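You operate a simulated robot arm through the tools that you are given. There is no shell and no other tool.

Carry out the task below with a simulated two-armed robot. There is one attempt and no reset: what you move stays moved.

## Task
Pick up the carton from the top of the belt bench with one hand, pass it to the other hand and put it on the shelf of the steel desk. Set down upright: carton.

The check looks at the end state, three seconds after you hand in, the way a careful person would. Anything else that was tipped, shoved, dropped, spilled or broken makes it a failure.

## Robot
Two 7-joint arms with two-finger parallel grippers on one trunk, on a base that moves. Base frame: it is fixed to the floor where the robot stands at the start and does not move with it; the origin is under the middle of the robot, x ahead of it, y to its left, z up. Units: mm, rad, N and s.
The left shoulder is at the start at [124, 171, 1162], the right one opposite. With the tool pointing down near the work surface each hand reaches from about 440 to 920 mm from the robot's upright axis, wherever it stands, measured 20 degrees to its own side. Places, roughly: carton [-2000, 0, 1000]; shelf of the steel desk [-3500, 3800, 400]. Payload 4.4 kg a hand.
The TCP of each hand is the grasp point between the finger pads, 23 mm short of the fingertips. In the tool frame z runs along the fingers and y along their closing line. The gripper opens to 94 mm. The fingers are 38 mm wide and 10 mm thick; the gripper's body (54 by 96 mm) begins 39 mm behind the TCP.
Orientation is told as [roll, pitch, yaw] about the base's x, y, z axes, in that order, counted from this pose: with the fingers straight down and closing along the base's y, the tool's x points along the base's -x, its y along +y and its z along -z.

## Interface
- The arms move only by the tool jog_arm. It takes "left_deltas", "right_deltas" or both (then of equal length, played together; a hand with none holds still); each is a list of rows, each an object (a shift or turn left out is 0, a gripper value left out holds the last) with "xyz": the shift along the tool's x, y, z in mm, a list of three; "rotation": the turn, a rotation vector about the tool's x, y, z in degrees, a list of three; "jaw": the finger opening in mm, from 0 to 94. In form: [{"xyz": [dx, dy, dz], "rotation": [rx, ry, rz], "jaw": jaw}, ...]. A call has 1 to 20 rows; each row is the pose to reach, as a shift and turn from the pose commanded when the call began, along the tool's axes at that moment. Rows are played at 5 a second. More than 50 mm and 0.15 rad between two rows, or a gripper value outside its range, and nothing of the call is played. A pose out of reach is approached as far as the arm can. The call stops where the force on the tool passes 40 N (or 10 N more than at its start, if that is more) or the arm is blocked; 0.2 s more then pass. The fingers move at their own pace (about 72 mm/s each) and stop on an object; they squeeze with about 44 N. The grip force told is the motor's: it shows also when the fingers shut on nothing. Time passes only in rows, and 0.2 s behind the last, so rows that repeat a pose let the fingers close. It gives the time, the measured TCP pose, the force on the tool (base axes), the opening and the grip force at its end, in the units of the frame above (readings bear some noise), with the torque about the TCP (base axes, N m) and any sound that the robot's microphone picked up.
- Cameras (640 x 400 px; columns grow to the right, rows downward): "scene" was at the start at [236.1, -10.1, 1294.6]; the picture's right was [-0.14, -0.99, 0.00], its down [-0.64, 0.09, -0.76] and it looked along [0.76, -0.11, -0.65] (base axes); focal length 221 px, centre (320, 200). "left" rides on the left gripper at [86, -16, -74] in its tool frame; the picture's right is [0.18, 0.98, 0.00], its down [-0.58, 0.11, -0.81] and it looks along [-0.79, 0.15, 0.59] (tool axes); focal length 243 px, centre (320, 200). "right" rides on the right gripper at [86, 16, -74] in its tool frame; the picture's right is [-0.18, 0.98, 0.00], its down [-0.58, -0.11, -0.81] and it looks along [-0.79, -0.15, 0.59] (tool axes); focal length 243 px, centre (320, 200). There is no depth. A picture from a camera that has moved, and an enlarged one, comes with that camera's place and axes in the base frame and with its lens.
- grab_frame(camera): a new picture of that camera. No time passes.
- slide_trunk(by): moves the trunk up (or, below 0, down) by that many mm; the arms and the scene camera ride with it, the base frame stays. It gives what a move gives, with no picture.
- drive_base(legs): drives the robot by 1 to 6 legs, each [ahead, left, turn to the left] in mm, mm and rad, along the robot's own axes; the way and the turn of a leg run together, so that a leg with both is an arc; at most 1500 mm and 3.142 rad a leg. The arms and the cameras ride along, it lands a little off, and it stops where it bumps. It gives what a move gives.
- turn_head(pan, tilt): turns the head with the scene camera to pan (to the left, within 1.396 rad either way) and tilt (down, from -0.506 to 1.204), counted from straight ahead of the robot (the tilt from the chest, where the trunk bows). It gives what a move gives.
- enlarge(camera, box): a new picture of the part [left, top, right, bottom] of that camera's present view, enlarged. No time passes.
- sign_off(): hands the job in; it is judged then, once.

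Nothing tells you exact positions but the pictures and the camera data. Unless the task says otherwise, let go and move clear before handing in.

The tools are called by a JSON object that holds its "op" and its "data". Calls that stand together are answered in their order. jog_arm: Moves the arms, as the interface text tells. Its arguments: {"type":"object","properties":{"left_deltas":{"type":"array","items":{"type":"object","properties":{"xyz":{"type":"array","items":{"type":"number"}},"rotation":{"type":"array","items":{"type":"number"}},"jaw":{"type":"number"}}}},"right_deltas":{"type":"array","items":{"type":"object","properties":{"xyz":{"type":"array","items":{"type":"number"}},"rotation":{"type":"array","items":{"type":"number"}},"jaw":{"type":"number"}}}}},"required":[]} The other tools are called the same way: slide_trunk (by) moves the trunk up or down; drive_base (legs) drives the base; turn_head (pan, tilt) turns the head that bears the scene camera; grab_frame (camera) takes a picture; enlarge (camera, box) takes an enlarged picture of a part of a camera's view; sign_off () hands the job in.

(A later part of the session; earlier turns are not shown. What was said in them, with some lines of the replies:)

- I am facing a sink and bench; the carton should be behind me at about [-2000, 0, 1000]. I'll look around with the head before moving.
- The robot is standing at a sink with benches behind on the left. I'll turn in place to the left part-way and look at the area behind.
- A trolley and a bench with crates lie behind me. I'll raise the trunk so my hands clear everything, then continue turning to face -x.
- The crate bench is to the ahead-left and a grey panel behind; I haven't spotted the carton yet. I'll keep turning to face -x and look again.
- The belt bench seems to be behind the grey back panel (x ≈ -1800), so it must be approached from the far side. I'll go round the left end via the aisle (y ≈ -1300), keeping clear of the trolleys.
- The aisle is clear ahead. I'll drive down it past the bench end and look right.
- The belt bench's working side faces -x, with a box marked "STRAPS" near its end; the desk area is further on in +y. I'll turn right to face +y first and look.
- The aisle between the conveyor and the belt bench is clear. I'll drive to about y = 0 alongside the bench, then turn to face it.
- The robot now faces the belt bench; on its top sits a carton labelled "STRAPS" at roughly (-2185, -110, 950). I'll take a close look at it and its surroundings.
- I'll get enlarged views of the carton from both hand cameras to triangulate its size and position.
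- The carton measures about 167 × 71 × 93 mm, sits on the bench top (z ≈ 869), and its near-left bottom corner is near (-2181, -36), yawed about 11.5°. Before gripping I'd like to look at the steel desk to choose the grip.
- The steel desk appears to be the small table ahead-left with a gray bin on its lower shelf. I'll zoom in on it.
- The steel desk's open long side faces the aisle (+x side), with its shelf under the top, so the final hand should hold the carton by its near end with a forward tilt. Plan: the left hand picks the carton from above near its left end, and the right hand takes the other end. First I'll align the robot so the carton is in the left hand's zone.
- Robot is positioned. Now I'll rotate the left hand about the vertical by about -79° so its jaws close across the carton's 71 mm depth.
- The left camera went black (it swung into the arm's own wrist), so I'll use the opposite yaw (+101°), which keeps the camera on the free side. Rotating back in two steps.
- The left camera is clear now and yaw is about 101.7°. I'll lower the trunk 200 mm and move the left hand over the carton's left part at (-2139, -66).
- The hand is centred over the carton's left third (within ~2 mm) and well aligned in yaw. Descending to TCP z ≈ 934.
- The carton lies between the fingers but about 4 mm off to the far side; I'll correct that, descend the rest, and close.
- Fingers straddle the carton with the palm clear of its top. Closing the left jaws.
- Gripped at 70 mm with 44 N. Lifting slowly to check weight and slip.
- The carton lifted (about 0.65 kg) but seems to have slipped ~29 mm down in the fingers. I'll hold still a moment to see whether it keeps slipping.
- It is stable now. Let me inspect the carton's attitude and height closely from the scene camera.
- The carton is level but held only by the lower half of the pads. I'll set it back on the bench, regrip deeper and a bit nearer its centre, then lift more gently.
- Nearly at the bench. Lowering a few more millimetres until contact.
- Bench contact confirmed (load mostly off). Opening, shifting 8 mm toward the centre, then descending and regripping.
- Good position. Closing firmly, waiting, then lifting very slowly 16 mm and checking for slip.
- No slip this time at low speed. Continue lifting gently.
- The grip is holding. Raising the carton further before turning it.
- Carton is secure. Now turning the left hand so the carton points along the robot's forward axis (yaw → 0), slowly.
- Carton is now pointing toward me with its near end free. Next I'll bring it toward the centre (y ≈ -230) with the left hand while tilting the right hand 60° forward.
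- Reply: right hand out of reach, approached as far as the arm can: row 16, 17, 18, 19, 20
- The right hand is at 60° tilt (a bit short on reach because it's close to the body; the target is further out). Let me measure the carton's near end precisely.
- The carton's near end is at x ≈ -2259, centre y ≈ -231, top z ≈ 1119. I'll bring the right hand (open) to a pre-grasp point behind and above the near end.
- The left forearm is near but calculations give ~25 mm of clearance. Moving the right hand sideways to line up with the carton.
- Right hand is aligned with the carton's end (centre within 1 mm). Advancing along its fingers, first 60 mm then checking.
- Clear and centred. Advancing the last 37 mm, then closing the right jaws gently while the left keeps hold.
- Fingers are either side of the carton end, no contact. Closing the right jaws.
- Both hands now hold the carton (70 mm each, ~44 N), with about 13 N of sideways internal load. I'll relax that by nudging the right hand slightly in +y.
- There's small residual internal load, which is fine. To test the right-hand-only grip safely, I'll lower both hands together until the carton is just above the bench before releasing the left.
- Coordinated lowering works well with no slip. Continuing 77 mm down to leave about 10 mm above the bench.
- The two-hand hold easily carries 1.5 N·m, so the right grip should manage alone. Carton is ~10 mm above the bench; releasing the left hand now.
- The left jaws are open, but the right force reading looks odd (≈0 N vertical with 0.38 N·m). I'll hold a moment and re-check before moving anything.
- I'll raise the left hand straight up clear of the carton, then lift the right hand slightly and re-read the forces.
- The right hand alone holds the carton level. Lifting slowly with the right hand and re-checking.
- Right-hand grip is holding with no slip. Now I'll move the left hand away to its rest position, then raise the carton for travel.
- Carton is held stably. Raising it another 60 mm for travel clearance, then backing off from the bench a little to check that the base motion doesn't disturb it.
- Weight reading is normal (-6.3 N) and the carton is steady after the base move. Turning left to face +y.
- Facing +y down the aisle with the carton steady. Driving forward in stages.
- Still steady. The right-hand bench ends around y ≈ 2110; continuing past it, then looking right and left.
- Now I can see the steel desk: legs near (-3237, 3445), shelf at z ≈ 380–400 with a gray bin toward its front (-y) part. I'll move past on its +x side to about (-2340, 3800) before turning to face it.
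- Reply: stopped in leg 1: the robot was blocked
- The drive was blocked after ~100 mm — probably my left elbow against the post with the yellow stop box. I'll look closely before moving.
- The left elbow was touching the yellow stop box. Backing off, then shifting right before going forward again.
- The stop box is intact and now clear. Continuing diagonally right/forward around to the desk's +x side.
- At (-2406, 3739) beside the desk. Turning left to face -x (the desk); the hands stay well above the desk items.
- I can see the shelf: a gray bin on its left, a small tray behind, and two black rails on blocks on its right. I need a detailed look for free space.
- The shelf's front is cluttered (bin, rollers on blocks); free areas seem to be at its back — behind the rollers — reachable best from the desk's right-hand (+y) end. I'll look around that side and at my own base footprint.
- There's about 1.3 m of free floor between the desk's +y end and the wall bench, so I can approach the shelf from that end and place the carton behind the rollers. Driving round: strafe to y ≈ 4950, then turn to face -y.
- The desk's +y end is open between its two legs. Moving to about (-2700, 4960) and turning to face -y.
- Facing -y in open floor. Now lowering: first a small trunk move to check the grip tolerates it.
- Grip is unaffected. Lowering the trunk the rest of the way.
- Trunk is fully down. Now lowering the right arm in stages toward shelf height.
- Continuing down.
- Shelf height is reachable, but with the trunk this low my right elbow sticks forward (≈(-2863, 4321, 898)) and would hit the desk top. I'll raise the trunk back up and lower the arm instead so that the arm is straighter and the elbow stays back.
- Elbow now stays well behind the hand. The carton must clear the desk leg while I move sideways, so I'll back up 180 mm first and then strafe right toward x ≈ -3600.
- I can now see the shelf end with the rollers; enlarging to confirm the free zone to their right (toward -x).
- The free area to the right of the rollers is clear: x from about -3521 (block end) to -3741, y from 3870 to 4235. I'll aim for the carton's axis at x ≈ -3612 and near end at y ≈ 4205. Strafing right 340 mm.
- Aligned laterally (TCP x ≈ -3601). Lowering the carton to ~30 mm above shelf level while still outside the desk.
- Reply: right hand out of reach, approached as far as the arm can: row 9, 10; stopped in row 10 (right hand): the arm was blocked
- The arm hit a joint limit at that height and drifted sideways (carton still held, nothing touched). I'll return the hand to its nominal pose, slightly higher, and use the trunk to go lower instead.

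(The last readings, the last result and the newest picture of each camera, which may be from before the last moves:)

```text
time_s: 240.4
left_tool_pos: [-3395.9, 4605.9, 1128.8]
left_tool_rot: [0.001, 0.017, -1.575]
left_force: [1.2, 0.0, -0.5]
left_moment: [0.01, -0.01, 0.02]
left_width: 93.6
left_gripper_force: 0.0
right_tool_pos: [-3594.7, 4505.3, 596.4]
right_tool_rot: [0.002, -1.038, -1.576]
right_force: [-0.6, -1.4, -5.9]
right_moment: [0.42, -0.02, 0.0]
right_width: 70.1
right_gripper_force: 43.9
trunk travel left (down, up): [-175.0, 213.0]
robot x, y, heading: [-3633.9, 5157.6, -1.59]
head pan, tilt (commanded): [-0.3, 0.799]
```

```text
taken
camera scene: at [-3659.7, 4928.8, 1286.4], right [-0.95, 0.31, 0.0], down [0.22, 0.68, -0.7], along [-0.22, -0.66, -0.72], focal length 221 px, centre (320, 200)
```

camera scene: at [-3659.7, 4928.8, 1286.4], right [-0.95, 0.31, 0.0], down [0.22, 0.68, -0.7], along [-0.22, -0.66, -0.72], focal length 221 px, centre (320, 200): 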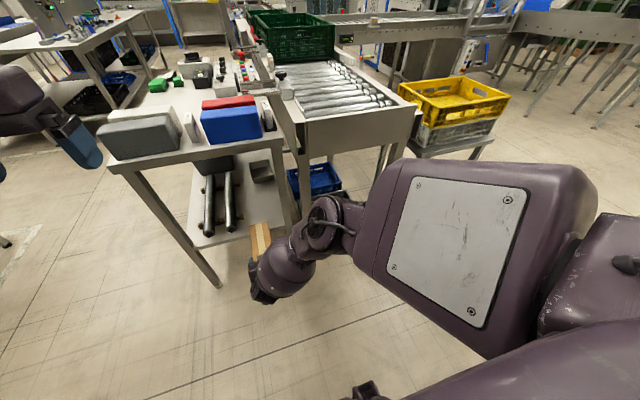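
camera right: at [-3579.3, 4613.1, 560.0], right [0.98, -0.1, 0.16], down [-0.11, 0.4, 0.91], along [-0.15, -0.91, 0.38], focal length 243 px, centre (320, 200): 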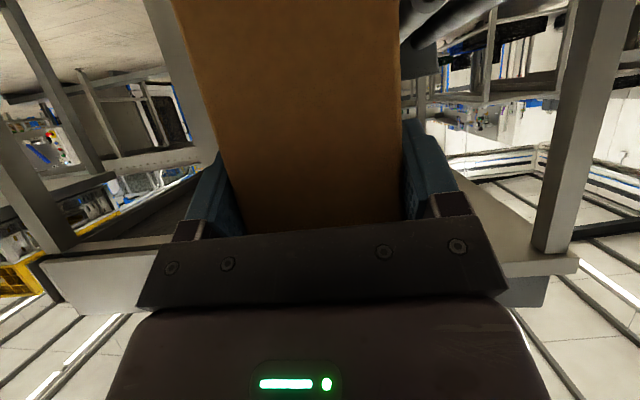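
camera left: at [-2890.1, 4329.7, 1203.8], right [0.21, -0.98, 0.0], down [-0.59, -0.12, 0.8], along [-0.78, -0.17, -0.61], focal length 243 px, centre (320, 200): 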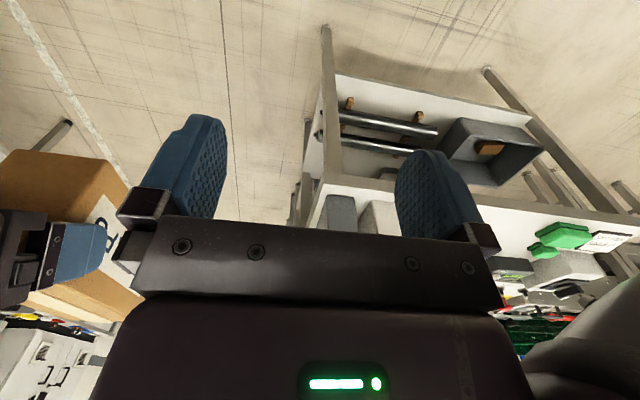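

Back to nominal pose with the carton secure. Lowering the trunk by 98 mm to bring the carton to insertion height.

{"op": "slide_trunk", "data": {"by": -98}}

{"op": "grab_frame", "data": {"camera": "scene"}}

{"op": "grab_frame", "data": {"camera": "right"}}

```text
time_s: 241.8
left_tool_pos: [-3395.0, 4606.7, 1032.8]
left_tool_rot: [0.001, 0.014, -1.574]
left_force: [0.1, 0.0, 0.4]
left_moment: [-0.01, 0.01, -0.03]
left_width: 93.7
left_gripper_force: 0.1
right_tool_pos: [-3594.6, 4505.4, 502.4]
right_tool_rot: [0.004, -1.043, -1.578]
right_force: [-0.2, 0.6, -5.3]
right_moment: [0.42, 0.0, 0.01]
right_width: 70.0
right_gripper_force: 43.7
trunk travel left (down, up): [-77.0, 311.0]
robot x, y, heading: [-3631.1, 5162.3, -1.584]
head pan, tilt (commanded): [-0.3, 0.799]
```

```text
taken
camera scene: at [-3661.2, 4831.8, 1167.8], right [-0.95, 0.31, 0.0], down [0.22, 0.68, -0.7], along [-0.22, -0.66, -0.72], focal length 221 px, centre (320, 200)
```

scene: 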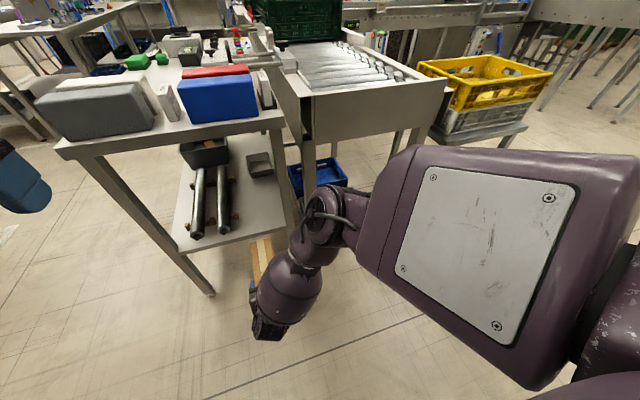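

```text
taken
camera right: at [-3579.7, 4611.5, 464.9], right [0.98, -0.1, 0.16], down [-0.11, 0.4, 0.91], along [-0.15, -0.91, 0.39], focal length 243 px, centre (320, 200)
```

right: 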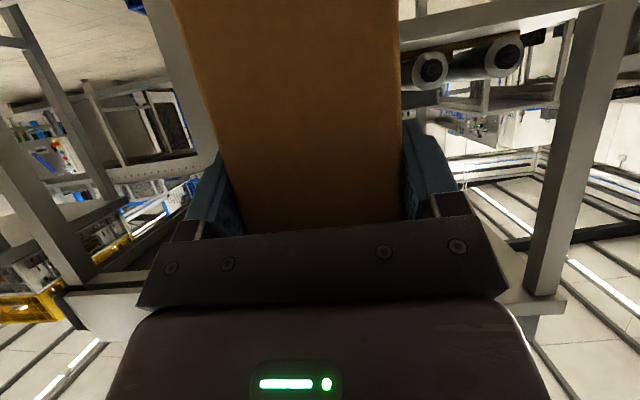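

If I drive straight in, the elbow would come too close to the desk/conveyor edge; so I'll drive in only ~185 mm and do the rest by extending the arm, which keeps the elbow back.

{"op": "drive_base", "data": {"legs": [[100, 0, 0]]}}

{"op": "grab_frame", "data": {"camera": "scene"}}

{"op": "grab_frame", "data": {"camera": "right"}}

```text
time_s: 242.9
left_tool_pos: [-3398.9, 4503.6, 1030.3]
left_tool_rot: [0.001, 0.02, -1.575]
left_force: [-0.2, 0.3, -0.1]
left_moment: [0.03, -0.01, -0.01]
left_width: 93.9
left_gripper_force: 0.0
right_tool_pos: [-3599.0, 4403.1, 499.1]
right_tool_rot: [0.005, -1.036, -1.58]
right_force: [-0.8, 0.0, -6.7]
right_moment: [0.39, -0.02, 0.03]
right_width: 70.1
right_gripper_force: 44.3
trunk travel left (down, up): [-77.0, 311.0]
robot x, y, heading: [-3632.0, 5052.5, -1.585]
head pan, tilt (commanded): [-0.3, 0.799]
```

```text
taken
camera scene: at [-3663.3, 4727.9, 1166.7], right [-0.95, 0.31, 0.0], down [0.22, 0.68, -0.7], along [-0.22, -0.66, -0.72], focal length 221 px, centre (320, 200)
```

scene: 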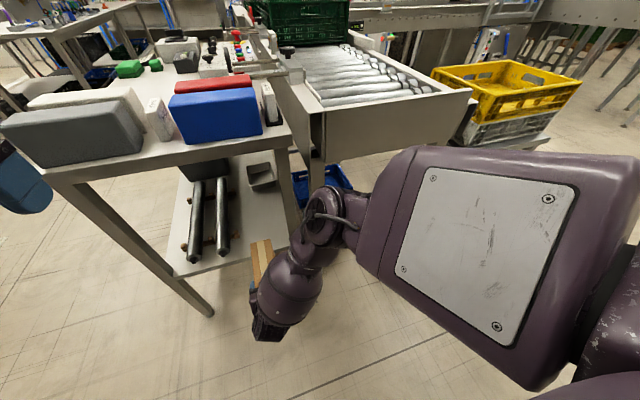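

```text
taken
camera right: at [-3582.4, 4510.6, 462.3], right [0.98, -0.1, 0.16], down [-0.11, 0.4, 0.91], along [-0.15, -0.91, 0.38], focal length 243 px, centre (320, 200)
```

right: 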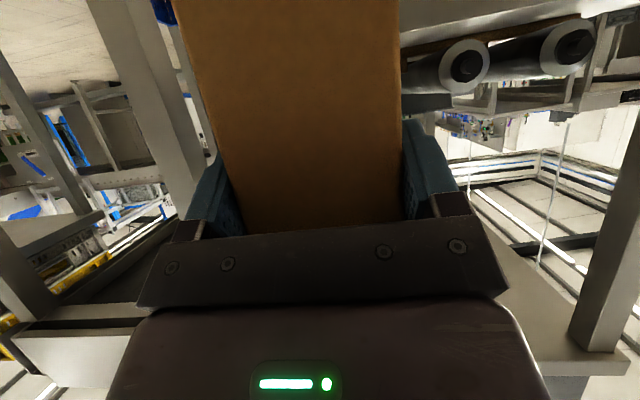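

Right camera confirms the rollers' ends at x ≈ -3464/-3368 (top z ≈ 481), well clear of the carton's path. Driving 80 mm more.

{"op": "drive_base", "data": {"legs": [[80, 0, 0]]}}

{"op": "grab_frame", "data": {"camera": "scene"}}

{"op": "grab_frame", "data": {"camera": "right"}}

```text
time_s: 244.0
left_tool_pos: [-3398.0, 4422.5, 1031.1]
left_tool_rot: [0.0, 0.018, -1.573]
left_force: [-0.9, 0.5, 0.6]
left_moment: [0.0, -0.01, 0.03]
left_width: 94.1
left_gripper_force: 0.1
right_tool_pos: [-3598.1, 4323.8, 498.6]
right_tool_rot: [0.004, -1.04, -1.578]
right_force: [-0.4, 0.1, -1.3]
right_moment: [-0.21, 0.14, -0.03]
right_width: 69.8
right_gripper_force: 43.8
trunk travel left (down, up): [-77.0, 311.0]
robot x, y, heading: [-3635.8, 4971.2, -1.589]
head pan, tilt (commanded): [-0.3, 0.799]
```

```text
taken
camera scene: at [-3663.8, 4647.9, 1167.0], right [-0.95, 0.31, 0.0], down [0.22, 0.68, -0.7], along [-0.22, -0.66, -0.72], focal length 221 px, centre (320, 200)
```

scene: 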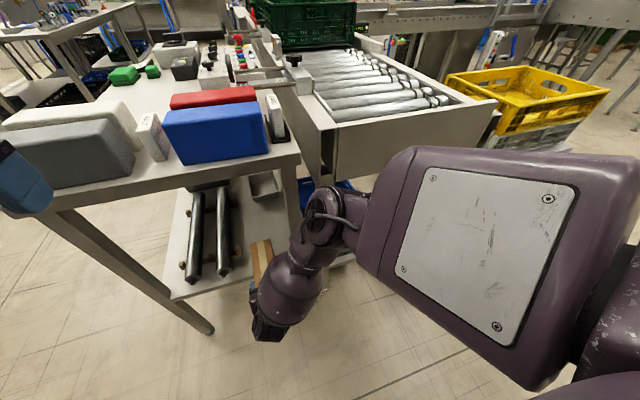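

```text
taken
camera right: at [-3582.2, 4430.4, 462.8], right [0.98, -0.1, 0.16], down [-0.11, 0.4, 0.91], along [-0.15, -0.91, 0.38], focal length 243 px, centre (320, 200)
```

right: 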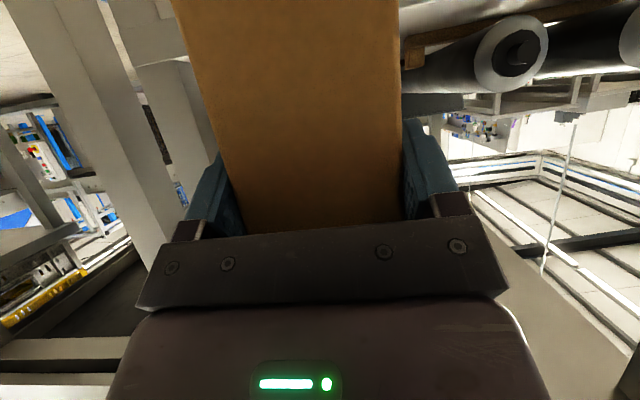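

The force reading changed: the carton's far part has touched something (about 5 N support near y ≈ 4209), so the shelf surface may be slightly higher than estimated or the carton is a bit nose-down. I'll look closely before continuing.

{"op": "enlarge", "data": {"camera": "scene", "box": [160, 170, 360, 350]}}

{"op": "enlarge", "data": {"camera": "right", "box": [80, 0, 560, 240]}}

```text
2.22 times, centred on (260, 260) of scene
camera zoom: at [-3663.8, 4647.9, 1167.0], right [-0.95, 0.31, 0.0], down [0.22, 0.68, -0.7], along [-0.22, -0.66, -0.72], focal length 490 px, centre (453, 67)
```

zoom: 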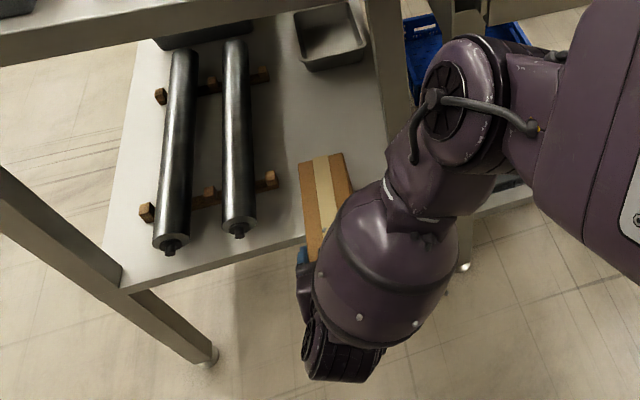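

```text
1.33 times, centred on (320, 120) of right
camera zoom: at [-3582.2, 4430.4, 462.8], right [0.98, -0.1, 0.16], down [-0.11, 0.4, 0.91], along [-0.15, -0.91, 0.38], focal length 324 px, centre (320, 307)
```

zoom: 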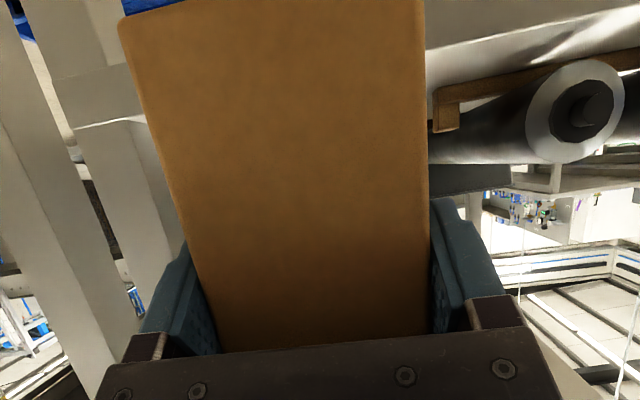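

Geometry says the carton bottom is still ~25–30 mm above the shelf, so this reading is puzzling. I'll hold and re-read, then lift slightly to see how the force changes.

{"op": "jog_arm", "data": {"right_deltas": [{"xyz": [0, 0, 0]}, {"xyz": [0, 0, 0]}]}}

{"op": "jog_arm", "data": {"right_deltas": [{"xyz": [-3.5, 0, -2]}, {"xyz": [-7, 0, -4]}, {"xyz": [-7, 0, -4]}]}}

```text
time_s: 244.6
left_tool_pos: [-3398.3, 4423.1, 1029.8]
left_tool_rot: [0.0, 0.018, -1.574]
left_force: [-0.1, 0.4, -0.4]
left_moment: [0.01, 0.02, 0.0]
left_width: 94.0
left_gripper_force: 0.1
right_tool_pos: [-3599.9, 4322.2, 497.4]
right_tool_rot: [0.004, -1.038, -1.578]
right_force: [0.6, 0.5, -2.9]
right_moment: [-0.19, 0.12, 0.06]
right_width: 70.0
right_gripper_force: 44.5
trunk travel left (down, up): [-77.0, 311.0]
robot x, y, heading: [-3636.9, 4976.0, -1.586]
head pan, tilt (commanded): [-0.3, 0.799]
```

```text
time_s: 245.4
left_tool_pos: [-3399.5, 4423.3, 1030.8]
left_tool_rot: [0.001, 0.018, -1.574]
left_force: [0.4, 0.0, 0.7]
left_moment: [-0.01, 0.01, -0.04]
left_width: 93.8
left_gripper_force: 0.0
right_tool_pos: [-3599.3, 4323.8, 507.4]
right_tool_rot: [0.004, -1.038, -1.577]
right_force: [0.5, 0.3, -5.6]
right_moment: [0.39, 0.0, 0.01]
right_width: 69.8
right_gripper_force: 44.3
trunk travel left (down, up): [-77.0, 311.0]
robot x, y, heading: [-3632.2, 4975.1, -1.587]
head pan, tilt (commanded): [-0.3, 0.799]
```

Lifting 10 mm cleared the contact, so that was simply the shelf surface (its top is ≈ 430 relative to my carton-bottom estimate). With ~10 mm clearance I'll now extend the arm inward, first half of the way.

{"op": "jog_arm", "data": {"right_deltas": [{"xyz": [-4.3, 0, -2.5]}, {"xyz": [-5.8, -0.4, -0.2]}, {"xyz": [-8.3, -1, 3.5]}, {"xyz": [-12.4, -1.6, 10.3]}, {"xyz": [-16.5, -2.2, 17.2]}, {"xyz": [-20.5, -2.8, 24.1]}, {"xyz": [-24.6, -3.4, 31]}, {"xyz": [-28.6, -4, 37.9]}, {"xyz": [-32.7, -4.6, 44.8]}, {"xyz": [-36.8, -5.2, 51.7]}, {"xyz": [-39.8, -5.6, 56.9]}, {"xyz": [-39.8, -5.6, 56.9]}]}}

{"op": "grab_frame", "data": {"camera": "scene"}}

{"op": "grab_frame", "data": {"camera": "right"}}

```text
time_s: 248.0
left_tool_pos: [-3398.1, 4422.5, 1031.9]
left_tool_rot: [-0.002, 0.017, -1.573]
left_force: [-0.5, -0.5, -0.5]
left_moment: [0.02, 0.0, 0.0]
left_width: 94.2
left_gripper_force: 0.1
right_tool_pos: [-3605.6, 4253.1, 511.9]
right_tool_rot: [0.003, -1.037, -1.578]
right_force: [0.0, 0.4, -6.4]
right_moment: [0.42, 0.05, -0.01]
right_width: 69.9
right_gripper_force: 43.7
trunk travel left (down, up): [-77.0, 311.0]
robot x, y, heading: [-3633.2, 4975.4, -1.584]
head pan, tilt (commanded): [-0.3, 0.799]
```

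```text
taken
camera scene: at [-3663.8, 4647.6, 1166.9], right [-0.95, 0.31, 0.0], down [0.22, 0.68, -0.7], along [-0.22, -0.66, -0.72], focal length 221 px, centre (320, 200)
```

scene: 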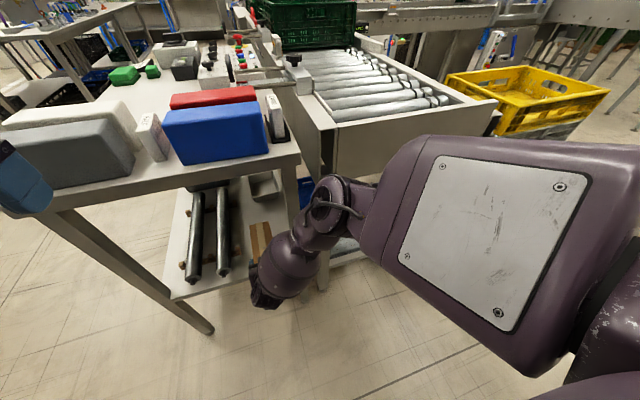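

```text
taken
camera right: at [-3589.5, 4361.3, 476.2], right [0.98, -0.1, 0.16], down [-0.11, 0.4, 0.91], along [-0.15, -0.91, 0.38], focal length 243 px, centre (320, 200)
```

right: 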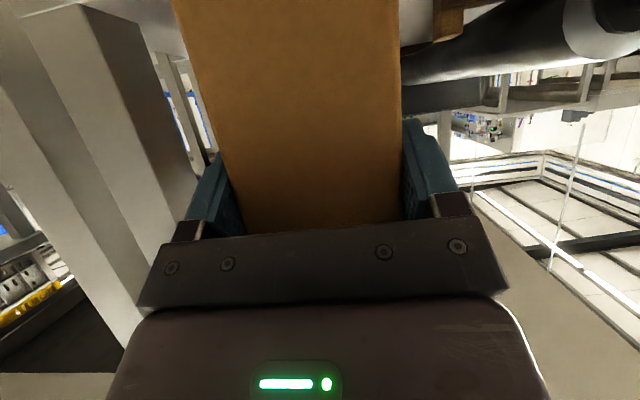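

Halfway in; weight reading is normal and clearances are fine (desk leg face at x ≈ -3693, hand edge ≈ -3654). Extending the remaining 74 mm.

{"op": "jog_arm", "data": {"right_deltas": [{"xyz": [-1.5, 0, 2.6]}, {"xyz": [-4.5, 0, 7.7]}, {"xyz": [-8.6, 0, 14.6]}, {"xyz": [-12.7, 0, 21.5]}, {"xyz": [-16.7, 0, 28.4]}, {"xyz": [-20.8, 0, 35.3]}, {"xyz": [-24.8, 0, 42.2]}, {"xyz": [-28.9, 0, 49.1]}, {"xyz": [-32.5, 0, 55.1]}, {"xyz": [-35.5, 0, 60.3]}, {"xyz": [-37.6, 0, 63.75]}, {"xyz": [-37.6, 0, 63.75]}]}}

{"op": "grab_frame", "data": {"camera": "scene"}}

{"op": "grab_frame", "data": {"camera": "right"}}

```text
time_s: 250.6
left_tool_pos: [-3398.3, 4423.5, 1030.8]
left_tool_rot: [0.0, 0.017, -1.572]
left_force: [-1.0, 0.3, 0.3]
left_moment: [-0.01, 0.0, 0.02]
left_width: 94.1
left_gripper_force: 0.1
right_tool_pos: [-3605.3, 4179.5, 511.2]
right_tool_rot: [0.002, -1.035, -1.578]
right_force: [-0.6, -0.3, -6.0]
right_moment: [0.39, -0.01, -0.01]
right_width: 69.8
right_gripper_force: 44.3
trunk travel left (down, up): [-77.0, 311.0]
robot x, y, heading: [-3629.9, 4975.9, -1.586]
head pan, tilt (commanded): [-0.3, 0.799]
```

```text
taken
camera scene: at [-3663.8, 4647.6, 1166.9], right [-0.95, 0.31, 0.0], down [0.22, 0.68, -0.7], along [-0.22, -0.66, -0.72], focal length 221 px, centre (320, 200)
```

scene: 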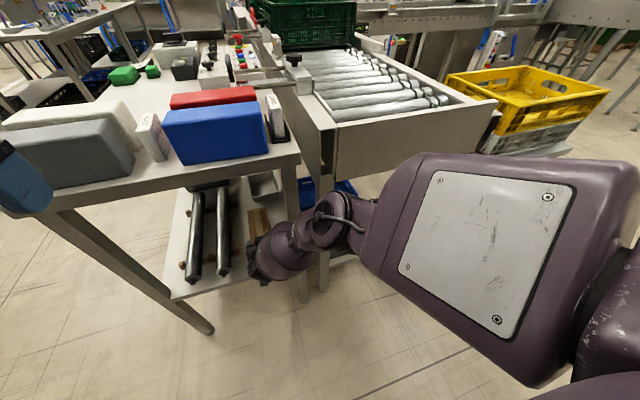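

```text
taken
camera right: at [-3588.6, 4286.2, 474.9], right [0.98, -0.1, 0.16], down [-0.11, 0.4, 0.91], along [-0.15, -0.91, 0.38], focal length 243 px, centre (320, 200)
```

right: 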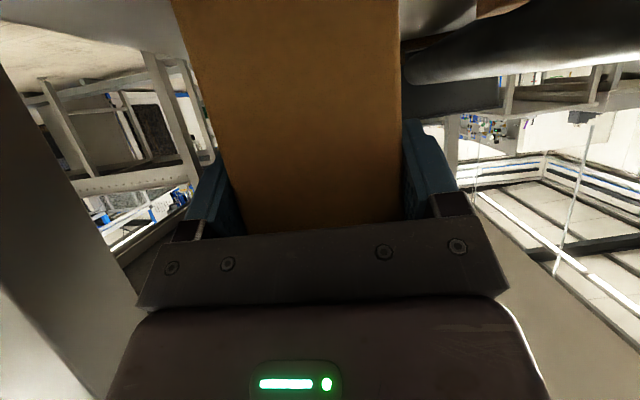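

The carton is fully over the free zone. Let me check a close-up before lowering.

{"op": "enlarge", "data": {"camera": "scene", "box": [170, 150, 350, 310]}}

```text
2.50 times, centred on (260, 230) of scene
camera zoom: at [-3663.8, 4647.6, 1166.9], right [-0.95, 0.31, 0.0], down [0.22, 0.68, -0.7], along [-0.22, -0.66, -0.72], focal length 552 px, centre (470, 125)
```

zoom: 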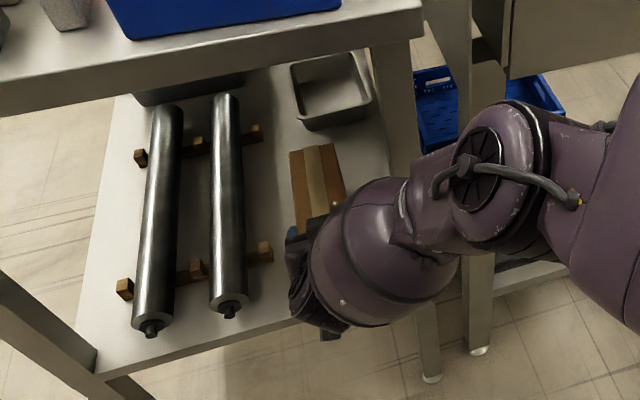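

Placement zone is clear (block ~49 mm to one side, tray well beyond). Lowering gently in small steps until contact.

{"op": "jog_arm", "data": {"right_deltas": [{"xyz": [1.7, 0, 1]}, {"xyz": [3.4, 0, 2]}, {"xyz": [5.2, 0, 3.05]}, {"xyz": [6.9, 0, 4.05]}, {"xyz": [6.9, 0, 4.05]}]}}

```text
time_s: 251.8
left_tool_pos: [-3398.0, 4422.0, 1030.8]
left_tool_rot: [0.001, 0.019, -1.572]
left_force: [0.0, 0.0, 0.0]
left_moment: [-0.02, 0.0, 0.0]
left_width: 93.7
left_gripper_force: 0.1
right_tool_pos: [-3606.5, 4178.4, 503.4]
right_tool_rot: [0.004, -1.04, -1.578]
right_force: [0.2, -0.1, -6.0]
right_moment: [0.42, -0.01, -0.02]
right_width: 70.0
right_gripper_force: 43.6
trunk travel left (down, up): [-77.0, 311.0]
robot x, y, heading: [-3634.0, 4977.8, -1.588]
head pan, tilt (commanded): [-0.3, 0.799]
```

{"op": "jog_arm", "data": {"right_deltas": [{"xyz": [0.86, 0, 0.5]}, {"xyz": [1.7, 0, 1]}, {"xyz": [2.6, 0, 1.5]}, {"xyz": [2.6, 0, 1.5]}]}}

```text
time_s: 252.8
left_tool_pos: [-3398.6, 4423.4, 1032.0]
left_tool_rot: [-0.001, 0.017, -1.572]
left_force: [-0.2, 0.1, 0.3]
left_moment: [0.0, -0.01, -0.01]
left_width: 94.1
left_gripper_force: 0.0
right_tool_pos: [-3604.3, 4180.4, 502.2]
right_tool_rot: [0.004, -1.037, -1.578]
right_force: [0.3, 0.5, -6.5]
right_moment: [0.37, -0.01, 0.01]
right_width: 70.2
right_gripper_force: 43.8
trunk travel left (down, up): [-77.0, 311.0]
robot x, y, heading: [-3633.3, 4975.3, -1.588]
head pan, tilt (commanded): [-0.3, 0.799]
```

Still free. Continuing a few millimetres.

{"op": "jog_arm", "data": {"right_deltas": [{"xyz": [0.86, 0, 0.5]}, {"xyz": [1.7, 0, 1]}, {"xyz": [2.6, 0, 1.5]}, {"xyz": [2.6, 0, 1.5]}]}}

```text
time_s: 253.8
left_tool_pos: [-3398.9, 4424.7, 1030.6]
left_tool_rot: [0.001, 0.018, -1.571]
left_force: [0.6, 0.0, -0.1]
left_moment: [-0.01, -0.01, 0.0]
left_width: 93.9
left_gripper_force: 0.1
right_tool_pos: [-3603.7, 4179.5, 499.9]
right_tool_rot: [0.004, -1.041, -1.576]
right_force: [0.1, 0.9, -0.5]
right_moment: [-0.26, 0.14, 0.06]
right_width: 69.8
right_gripper_force: 44.1
trunk travel left (down, up): [-77.0, 311.0]
robot x, y, heading: [-3631.8, 4972.0, -1.588]
head pan, tilt (commanded): [-0.3, 0.799]
```

Contact: the shelf now carries nearly all the weight, slightly more at the far end. Lowering another ~1.5 mm to seat the near end before releasing.

{"op": "jog_arm", "data": {"right_deltas": [{"xyz": [0.6, 0, 0.35]}, {"xyz": [1.3, 0, 0.75]}, {"xyz": [1.3, 0, 0.75]}]}}

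{"op": "grab_frame", "data": {"camera": "right"}}

```text
time_s: 254.6
left_tool_pos: [-3398.8, 4424.7, 1031.9]
left_tool_rot: [0.001, 0.017, -1.573]
left_force: [0.3, 0.1, -1.0]
left_moment: [0.01, 0.01, -0.01]
left_width: 93.9
left_gripper_force: 0.0
right_tool_pos: [-3603.6, 4179.2, 499.5]
right_tool_rot: [0.002, -1.04, -1.578]
right_force: [2.4, 2.5, 4.2]
right_moment: [-0.98, 0.27, 0.21]
right_width: 70.0
right_gripper_force: 43.8
trunk travel left (down, up): [-77.0, 311.0]
robot x, y, heading: [-3634.7, 4975.4, -1.586]
head pan, tilt (commanded): [-0.3, 0.799]
```

```text
taken
camera right: at [-3587.8, 4286.4, 462.2], right [0.98, -0.1, 0.16], down [-0.11, 0.4, 0.91], along [-0.15, -0.91, 0.38], focal length 243 px, centre (320, 200)
```

right: 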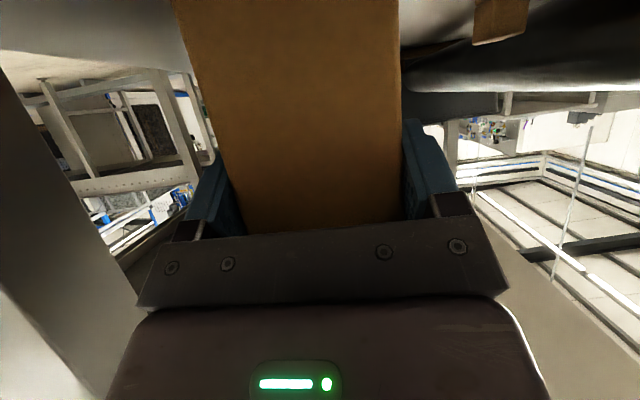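

The support is mostly at the far end, so the carton is slightly nose-down. I'll rotate the hand nose-up by about 0.7° and re-seat.

{"op": "jog_arm", "data": {"right_deltas": [{"rotation": [0, -0.35, 0]}, {"rotation": [0, -0.7, 0]}, {"rotation": [0, -0.7, 0]}]}}

```text
time_s: 255.4
left_tool_pos: [-3397.7, 4424.0, 1031.1]
left_tool_rot: [-0.001, 0.018, -1.571]
left_force: [-0.3, 0.1, -0.3]
left_moment: [-0.02, -0.01, -0.01]
left_width: 94.3
left_gripper_force: 0.2
right_tool_pos: [-3604.6, 4179.0, 498.7]
right_tool_rot: [0.004, -1.049, -1.577]
right_force: [4.3, 2.2, 3.1]
right_moment: [-0.9, 0.06, 0.53]
right_width: 69.7
right_gripper_force: 43.8
trunk travel left (down, up): [-77.0, 311.0]
robot x, y, heading: [-3635.4, 4975.0, -1.589]
head pan, tilt (commanded): [-0.3, 0.799]
```

{"op": "jog_arm", "data": {"right_deltas": [{"rotation": [0, -0.5, 0]}, {"rotation": [0, -1.0, 0]}, {"rotation": [0, -1.5, 0]}, {"rotation": [0, -1.5, 0]}]}}

{"op": "enlarge", "data": {"camera": "scene", "box": [230, 180, 310, 250]}}

```text
time_s: 256.4
left_tool_pos: [-3399.1, 4424.3, 1031.7]
left_tool_rot: [0.001, 0.017, -1.575]
left_force: [0.6, -0.5, 0.5]
left_moment: [0.0, 0.0, -0.03]
left_width: 94.0
left_gripper_force: 0.0
right_tool_pos: [-3604.6, 4179.0, 497.0]
right_tool_rot: [0.003, -1.077, -1.577]
right_force: [-1.1, 1.9, -1.4]
right_moment: [0.61, 0.24, -0.06]
right_width: 69.8
right_gripper_force: 44.1
trunk travel left (down, up): [-77.0, 311.0]
robot x, y, heading: [-3632.7, 4975.5, -1.586]
head pan, tilt (commanded): [-0.3, 0.799]
```

```text
5.71 times, centred on (270, 215) of scene
camera zoom: at [-3663.9, 4647.9, 1166.9], right [-0.95, 0.31, 0.0], down [0.22, 0.68, -0.7], along [-0.22, -0.66, -0.72], focal length 1261 px, centre (606, 114)
```

zoom: 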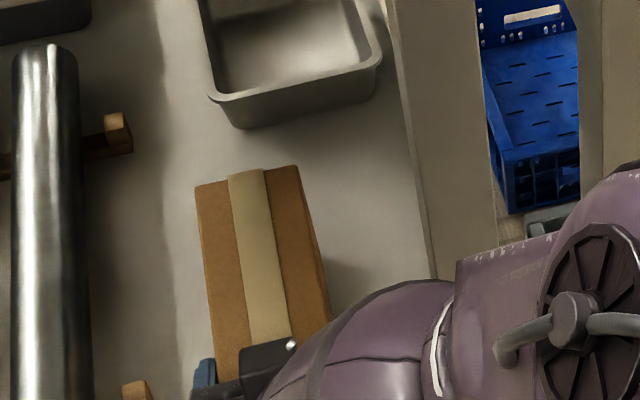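

Now it's slightly nose-up (near end bearing). The level attitude is in between; rotating back about 0.7°.

{"op": "jog_arm", "data": {"right_deltas": [{"rotation": [0, 0.35, 0]}, {"rotation": [0, 0.7, 0]}, {"rotation": [0, 0.7, 0]}]}}

```text
time_s: 257.2
left_tool_pos: [-3397.6, 4422.7, 1029.3]
left_tool_rot: [0.0, 0.018, -1.574]
left_force: [0.1, 0.1, 0.0]
left_moment: [0.01, 0.0, 0.01]
left_width: 94.1
left_gripper_force: 0.1
right_tool_pos: [-3605.4, 4180.4, 496.8]
right_tool_rot: [0.004, -1.062, -1.579]
right_force: [0.4, -0.5, -6.3]
right_moment: [0.43, 0.0, -0.01]
right_width: 69.9
right_gripper_force: 44.2
trunk travel left (down, up): [-77.0, 311.0]
robot x, y, heading: [-3634.4, 4973.6, -1.584]
head pan, tilt (commanded): [-0.3, 0.799]
```

Now it hangs free again at this attitude; lowering in 1 mm steps to seat it flat.

{"op": "jog_arm", "data": {"right_deltas": [{"xyz": [0.43, 0, 0.25]}, {"xyz": [0.87, 0, 0.5]}, {"xyz": [0.87, 0, 0.5]}]}}

```text
time_s: 258.0
left_tool_pos: [-3398.0, 4424.8, 1031.0]
left_tool_rot: [0.001, 0.018, -1.572]
left_force: [-0.1, 0.6, 0.0]
left_moment: [-0.02, -0.04, -0.04]
left_width: 94.0
left_gripper_force: 0.0
right_tool_pos: [-3605.1, 4179.0, 497.8]
right_tool_rot: [0.003, -1.067, -1.58]
right_force: [0.5, 0.3, 0.5]
right_moment: [0.62, 0.19, -0.01]
right_width: 69.8
right_gripper_force: 44.1
trunk travel left (down, up): [-77.0, 311.0]
robot x, y, heading: [-3633.3, 4975.5, -1.584]
head pan, tilt (commanded): [-0.3, 0.799]
```

Full weight is now on the shelf but at the near end; a touch nose-down (+0.35°) to flatten.

{"op": "jog_arm", "data": {"right_deltas": [{"rotation": [0, 0.2, 0]}, {"rotation": [0, 0.4, 0]}, {"rotation": [0, 0.4, 0]}]}}

```text
time_s: 258.8
left_tool_pos: [-3398.6, 4423.0, 1030.9]
left_tool_rot: [-0.001, 0.016, -1.575]
left_force: [-0.6, -0.3, 0.5]
left_moment: [0.05, 0.0, -0.02]
left_width: 94.0
left_gripper_force: 0.0
right_tool_pos: [-3604.7, 4179.6, 496.3]
right_tool_rot: [0.004, -1.058, -1.577]
right_force: [-1.5, -2.6, 0.9]
right_moment: [0.35, 0.37, 0.14]
right_width: 70.1
right_gripper_force: 44.2
trunk travel left (down, up): [-77.0, 311.0]
robot x, y, heading: [-3635.1, 4974.5, -1.585]
head pan, tilt (commanded): [-0.3, 0.799]
```

Nearly flat contact with the full weight on the shelf. Releasing the right jaws.

{"op": "jog_arm", "data": {"right_deltas": [{"jaw": 76}, {"jaw": 80}, {"jaw": 88}, {"jaw": 92}, {"jaw": 92}, {"jaw": 92}]}}

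{"op": "grab_frame", "data": {"camera": "right"}}

{"op": "enlarge", "data": {"camera": "scene", "box": [220, 170, 340, 260]}}

```text
time_s: 260.2
left_tool_pos: [-3398.8, 4424.2, 1030.3]
left_tool_rot: [0.0, 0.018, -1.573]
left_force: [0.3, -0.7, -0.9]
left_moment: [0.0, 0.01, 0.0]
left_width: 94.1
left_gripper_force: 0.1
right_tool_pos: [-3603.7, 4179.6, 496.3]
right_tool_rot: [0.002, -1.057, -1.576]
right_force: [0.0, -0.2, -0.2]
right_moment: [0.04, -0.01, -0.02]
right_width: 92.0
right_gripper_force: 0.1
trunk travel left (down, up): [-77.0, 311.0]
robot x, y, heading: [-3634.1, 4977.1, -1.587]
head pan, tilt (commanded): [-0.3, 0.799]
```

```text
taken
camera right: at [-3588.5, 4286.2, 457.3], right [0.98, -0.09, 0.16], down [-0.11, 0.42, 0.9], along [-0.15, -0.9, 0.4], focal length 243 px, centre (320, 200)
```

right: 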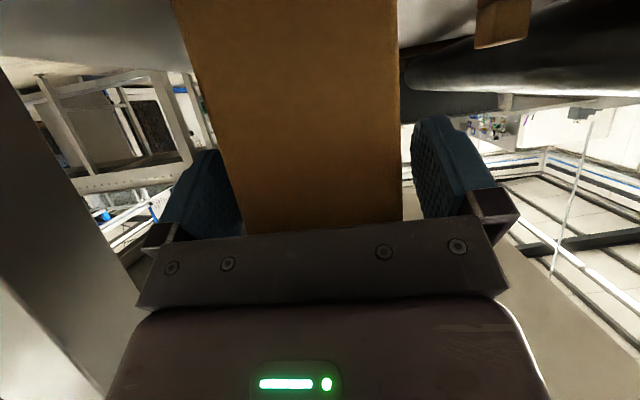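

```text
4.44 times, centred on (280, 215) of scene
camera zoom: at [-3663.9, 4648.1, 1167.1], right [-0.95, 0.31, 0.0], down [0.22, 0.68, -0.7], along [-0.22, -0.66, -0.72], focal length 981 px, centre (498, 133)
```

zoom: 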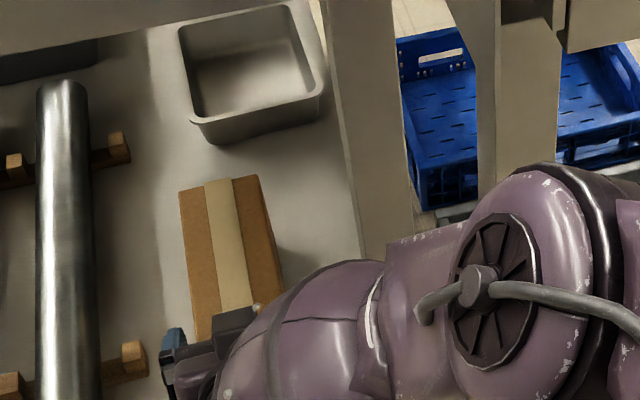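

Released, and the carton stands on the shelf with finger gaps on both sides. Backing the hand straight out along its finger axis.

{"op": "jog_arm", "data": {"right_deltas": [{"xyz": [0, 0, -6]}, {"xyz": [0, 0, -14]}, {"xyz": [0, 0, -24]}, {"xyz": [0, 0, -36]}, {"xyz": [0, 0, -50]}, {"xyz": [0, 0, -66]}, {"xyz": [0, 0, -82]}, {"xyz": [0, 0, -98]}, {"xyz": [0, 0, -114]}, {"xyz": [0, 0, -130]}, {"xyz": [0, 0, -130]}]}}

{"op": "grab_frame", "data": {"camera": "right"}}

{"op": "grab_frame", "data": {"camera": "scene"}}

```text
time_s: 262.6
left_tool_pos: [-3398.1, 4424.1, 1031.5]
left_tool_rot: [0.0, 0.019, -1.572]
left_force: [0.0, 0.3, 0.2]
left_moment: [0.04, 0.02, 0.02]
left_width: 93.7
left_gripper_force: 0.0
right_tool_pos: [-3603.5, 4294.1, 560.8]
right_tool_rot: [0.004, -1.057, -1.578]
right_force: [0.1, -0.6, 0.0]
right_moment: [0.02, -0.01, -0.01]
right_width: 91.9
right_gripper_force: 0.0
trunk travel left (down, up): [-77.0, 311.0]
robot x, y, heading: [-3635.6, 4974.9, -1.587]
head pan, tilt (commanded): [-0.3, 0.799]
```

```text
taken
camera right: at [-3588.0, 4400.2, 522.5], right [0.98, -0.09, 0.16], down [-0.11, 0.42, 0.9], along [-0.15, -0.9, 0.4], focal length 243 px, centre (320, 200)
```

right: 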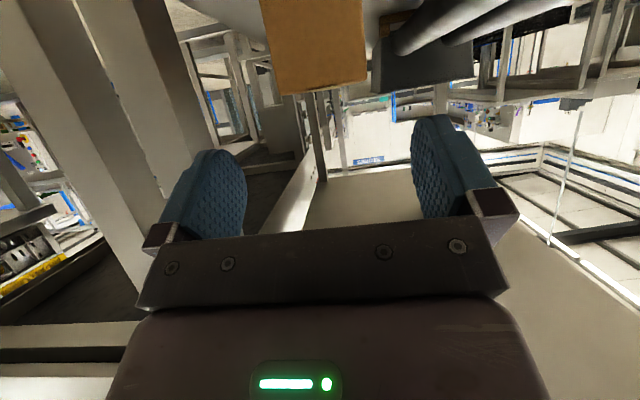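

```text
taken
camera scene: at [-3663.9, 4648.0, 1167.0], right [-0.95, 0.31, 0.0], down [0.22, 0.68, -0.7], along [-0.22, -0.66, -0.72], focal length 221 px, centre (320, 200)
```

scene: 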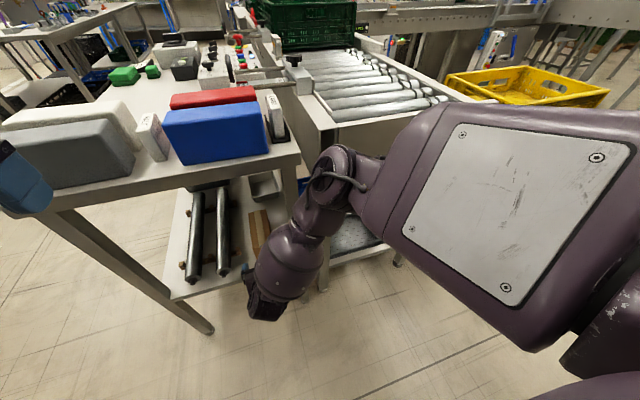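

Hand is out and the carton stands on the shelf. Backing the base away 180 mm and verifying.

{"op": "drive_base", "data": {"legs": [[-175, 0, 0]]}}

{"op": "turn_head", "data": {"pan": 0.0, "tilt": 0.75}}

{"op": "grab_frame", "data": {"camera": "scene"}}

{"op": "grab_frame", "data": {"camera": "right"}}

```text
time_s: 264.1
left_tool_pos: [-3393.6, 4599.7, 1031.1]
left_tool_rot: [0.0, 0.016, -1.569]
left_force: [-0.2, 1.1, 0.1]
left_moment: [0.04, 0.01, -0.01]
left_width: 94.0
left_gripper_force: 0.0
right_tool_pos: [-3598.8, 4466.8, 561.9]
right_tool_rot: [0.002, -1.059, -1.572]
right_force: [0.2, 0.1, 0.6]
right_moment: [-0.03, 0.02, -0.02]
right_width: 92.0
right_gripper_force: 0.0
trunk travel left (down, up): [-77.0, 311.0]
robot x, y, heading: [-3634.1, 5147.8, -1.581]
head pan, tilt (commanded): [-0.3, 0.799]
```

```text
time_s: 264.9
left_tool_pos: [-3393.6, 4598.4, 1031.3]
left_tool_rot: [-0.001, 0.018, -1.57]
left_force: [-0.3, 0.8, 0.6]
left_moment: [0.03, -0.01, 0.0]
left_width: 93.9
left_gripper_force: 0.0
right_tool_pos: [-3599.6, 4466.8, 561.3]
right_tool_rot: [0.005, -1.058, -1.574]
right_force: [0.4, -0.9, 0.5]
right_moment: [0.02, -0.03, -0.02]
right_width: 91.8
right_gripper_force: 0.1
trunk travel left (down, up): [-77.0, 311.0]
robot x, y, heading: [-3631.2, 5149.9, -1.58]
head pan, tilt (commanded): [0.0, 0.75]
```

```text
taken
camera scene: at [-3636.5, 4815.8, 1171.1], right [-1.0, 0.01, 0.0], down [0.01, 0.68, -0.73], along [-0.01, -0.73, -0.68], focal length 221 px, centre (320, 200)
```

scene: 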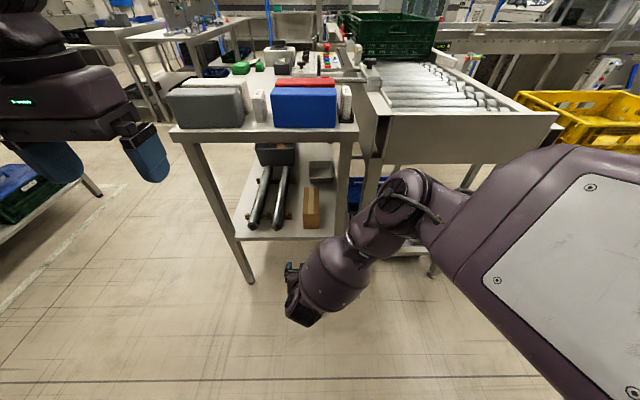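

```text
taken
camera right: at [-3583.2, 4574.1, 522.4], right [0.98, -0.09, 0.16], down [-0.11, 0.42, 0.9], along [-0.15, -0.9, 0.4], focal length 243 px, centre (320, 200)
```

right: 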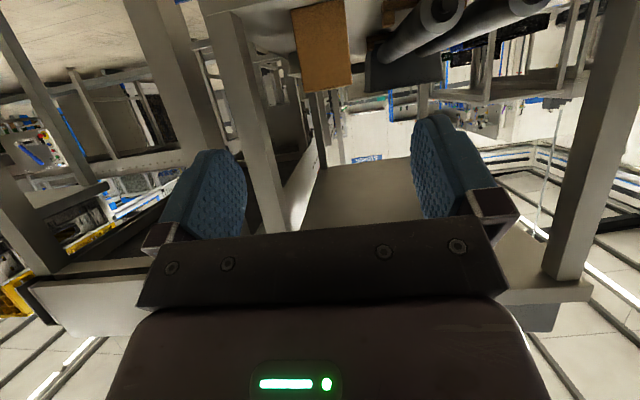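

{"op": "enlarge", "data": {"camera": "scene", "box": [220, 110, 380, 250]}}

{"op": "enlarge", "data": {"camera": "right", "box": [220, 0, 460, 150]}}

```text
2.86 times, centred on (300, 180) of scene
camera zoom: at [-3636.5, 4815.8, 1171.1], right [-1.0, 0.01, 0.0], down [0.01, 0.68, -0.73], along [-0.01, -0.73, -0.68], focal length 630 px, centre (377, 257)
```

zoom: 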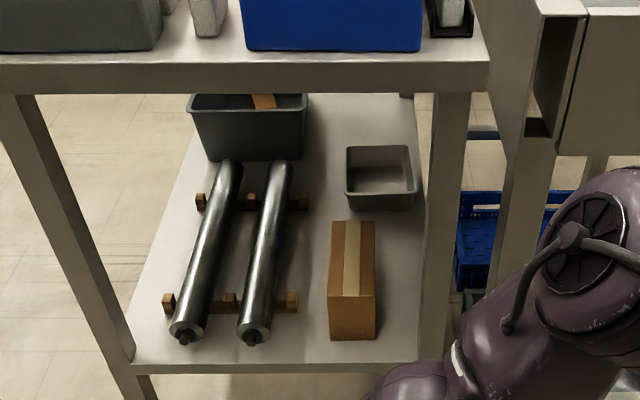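

```text
2.67 times, centred on (340, 75) of right
camera zoom: at [-3583.2, 4574.1, 522.4], right [0.98, -0.09, 0.16], down [-0.11, 0.42, 0.9], along [-0.15, -0.9, 0.4], focal length 647 px, centre (267, 533)
```

zoom: 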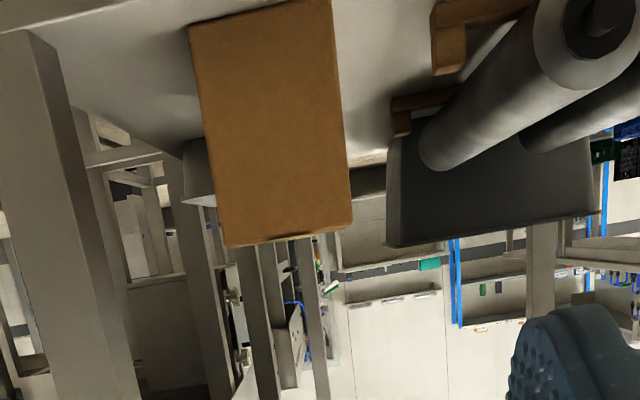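

The carton stands upright on the steel desk's shelf, fully inside its edges. It is clear of the rollers, bin and tray, which still look undisturbed. Both hands are open and away from the desk, so I'm handing the job in.

{"op": "sign_off", "data": {}}

```text
The job is handed in.
```

The carton is standing upright on the shelf of the steel desk. The left hand picked it up from the belt bench and passed it to the right hand, which set it down behind the rollers. I handed the job in with both hands open and clear of the desk. The result of the check has not come back to me.

- **First lift:** on the first try the carton slid about 30 mm down in the left fingers. I set it back on the bench, gripped it deeper and lifted it again with no further slipping.
- **Contact on the way:** while driving to the desk, my left elbow bumped the yellow stop box on its post and the robot stopped. I backed off, and the box looked intact and in place afterwards. I could not tell whether its red button was pressed.
- **Approach to the shelf:** a bin and two rollers blocked the shelf's front, so I placed the carton from the desk's open end (the +y end). In the final pictures the bin, rollers, tray and items on the desk top look undisturbed.
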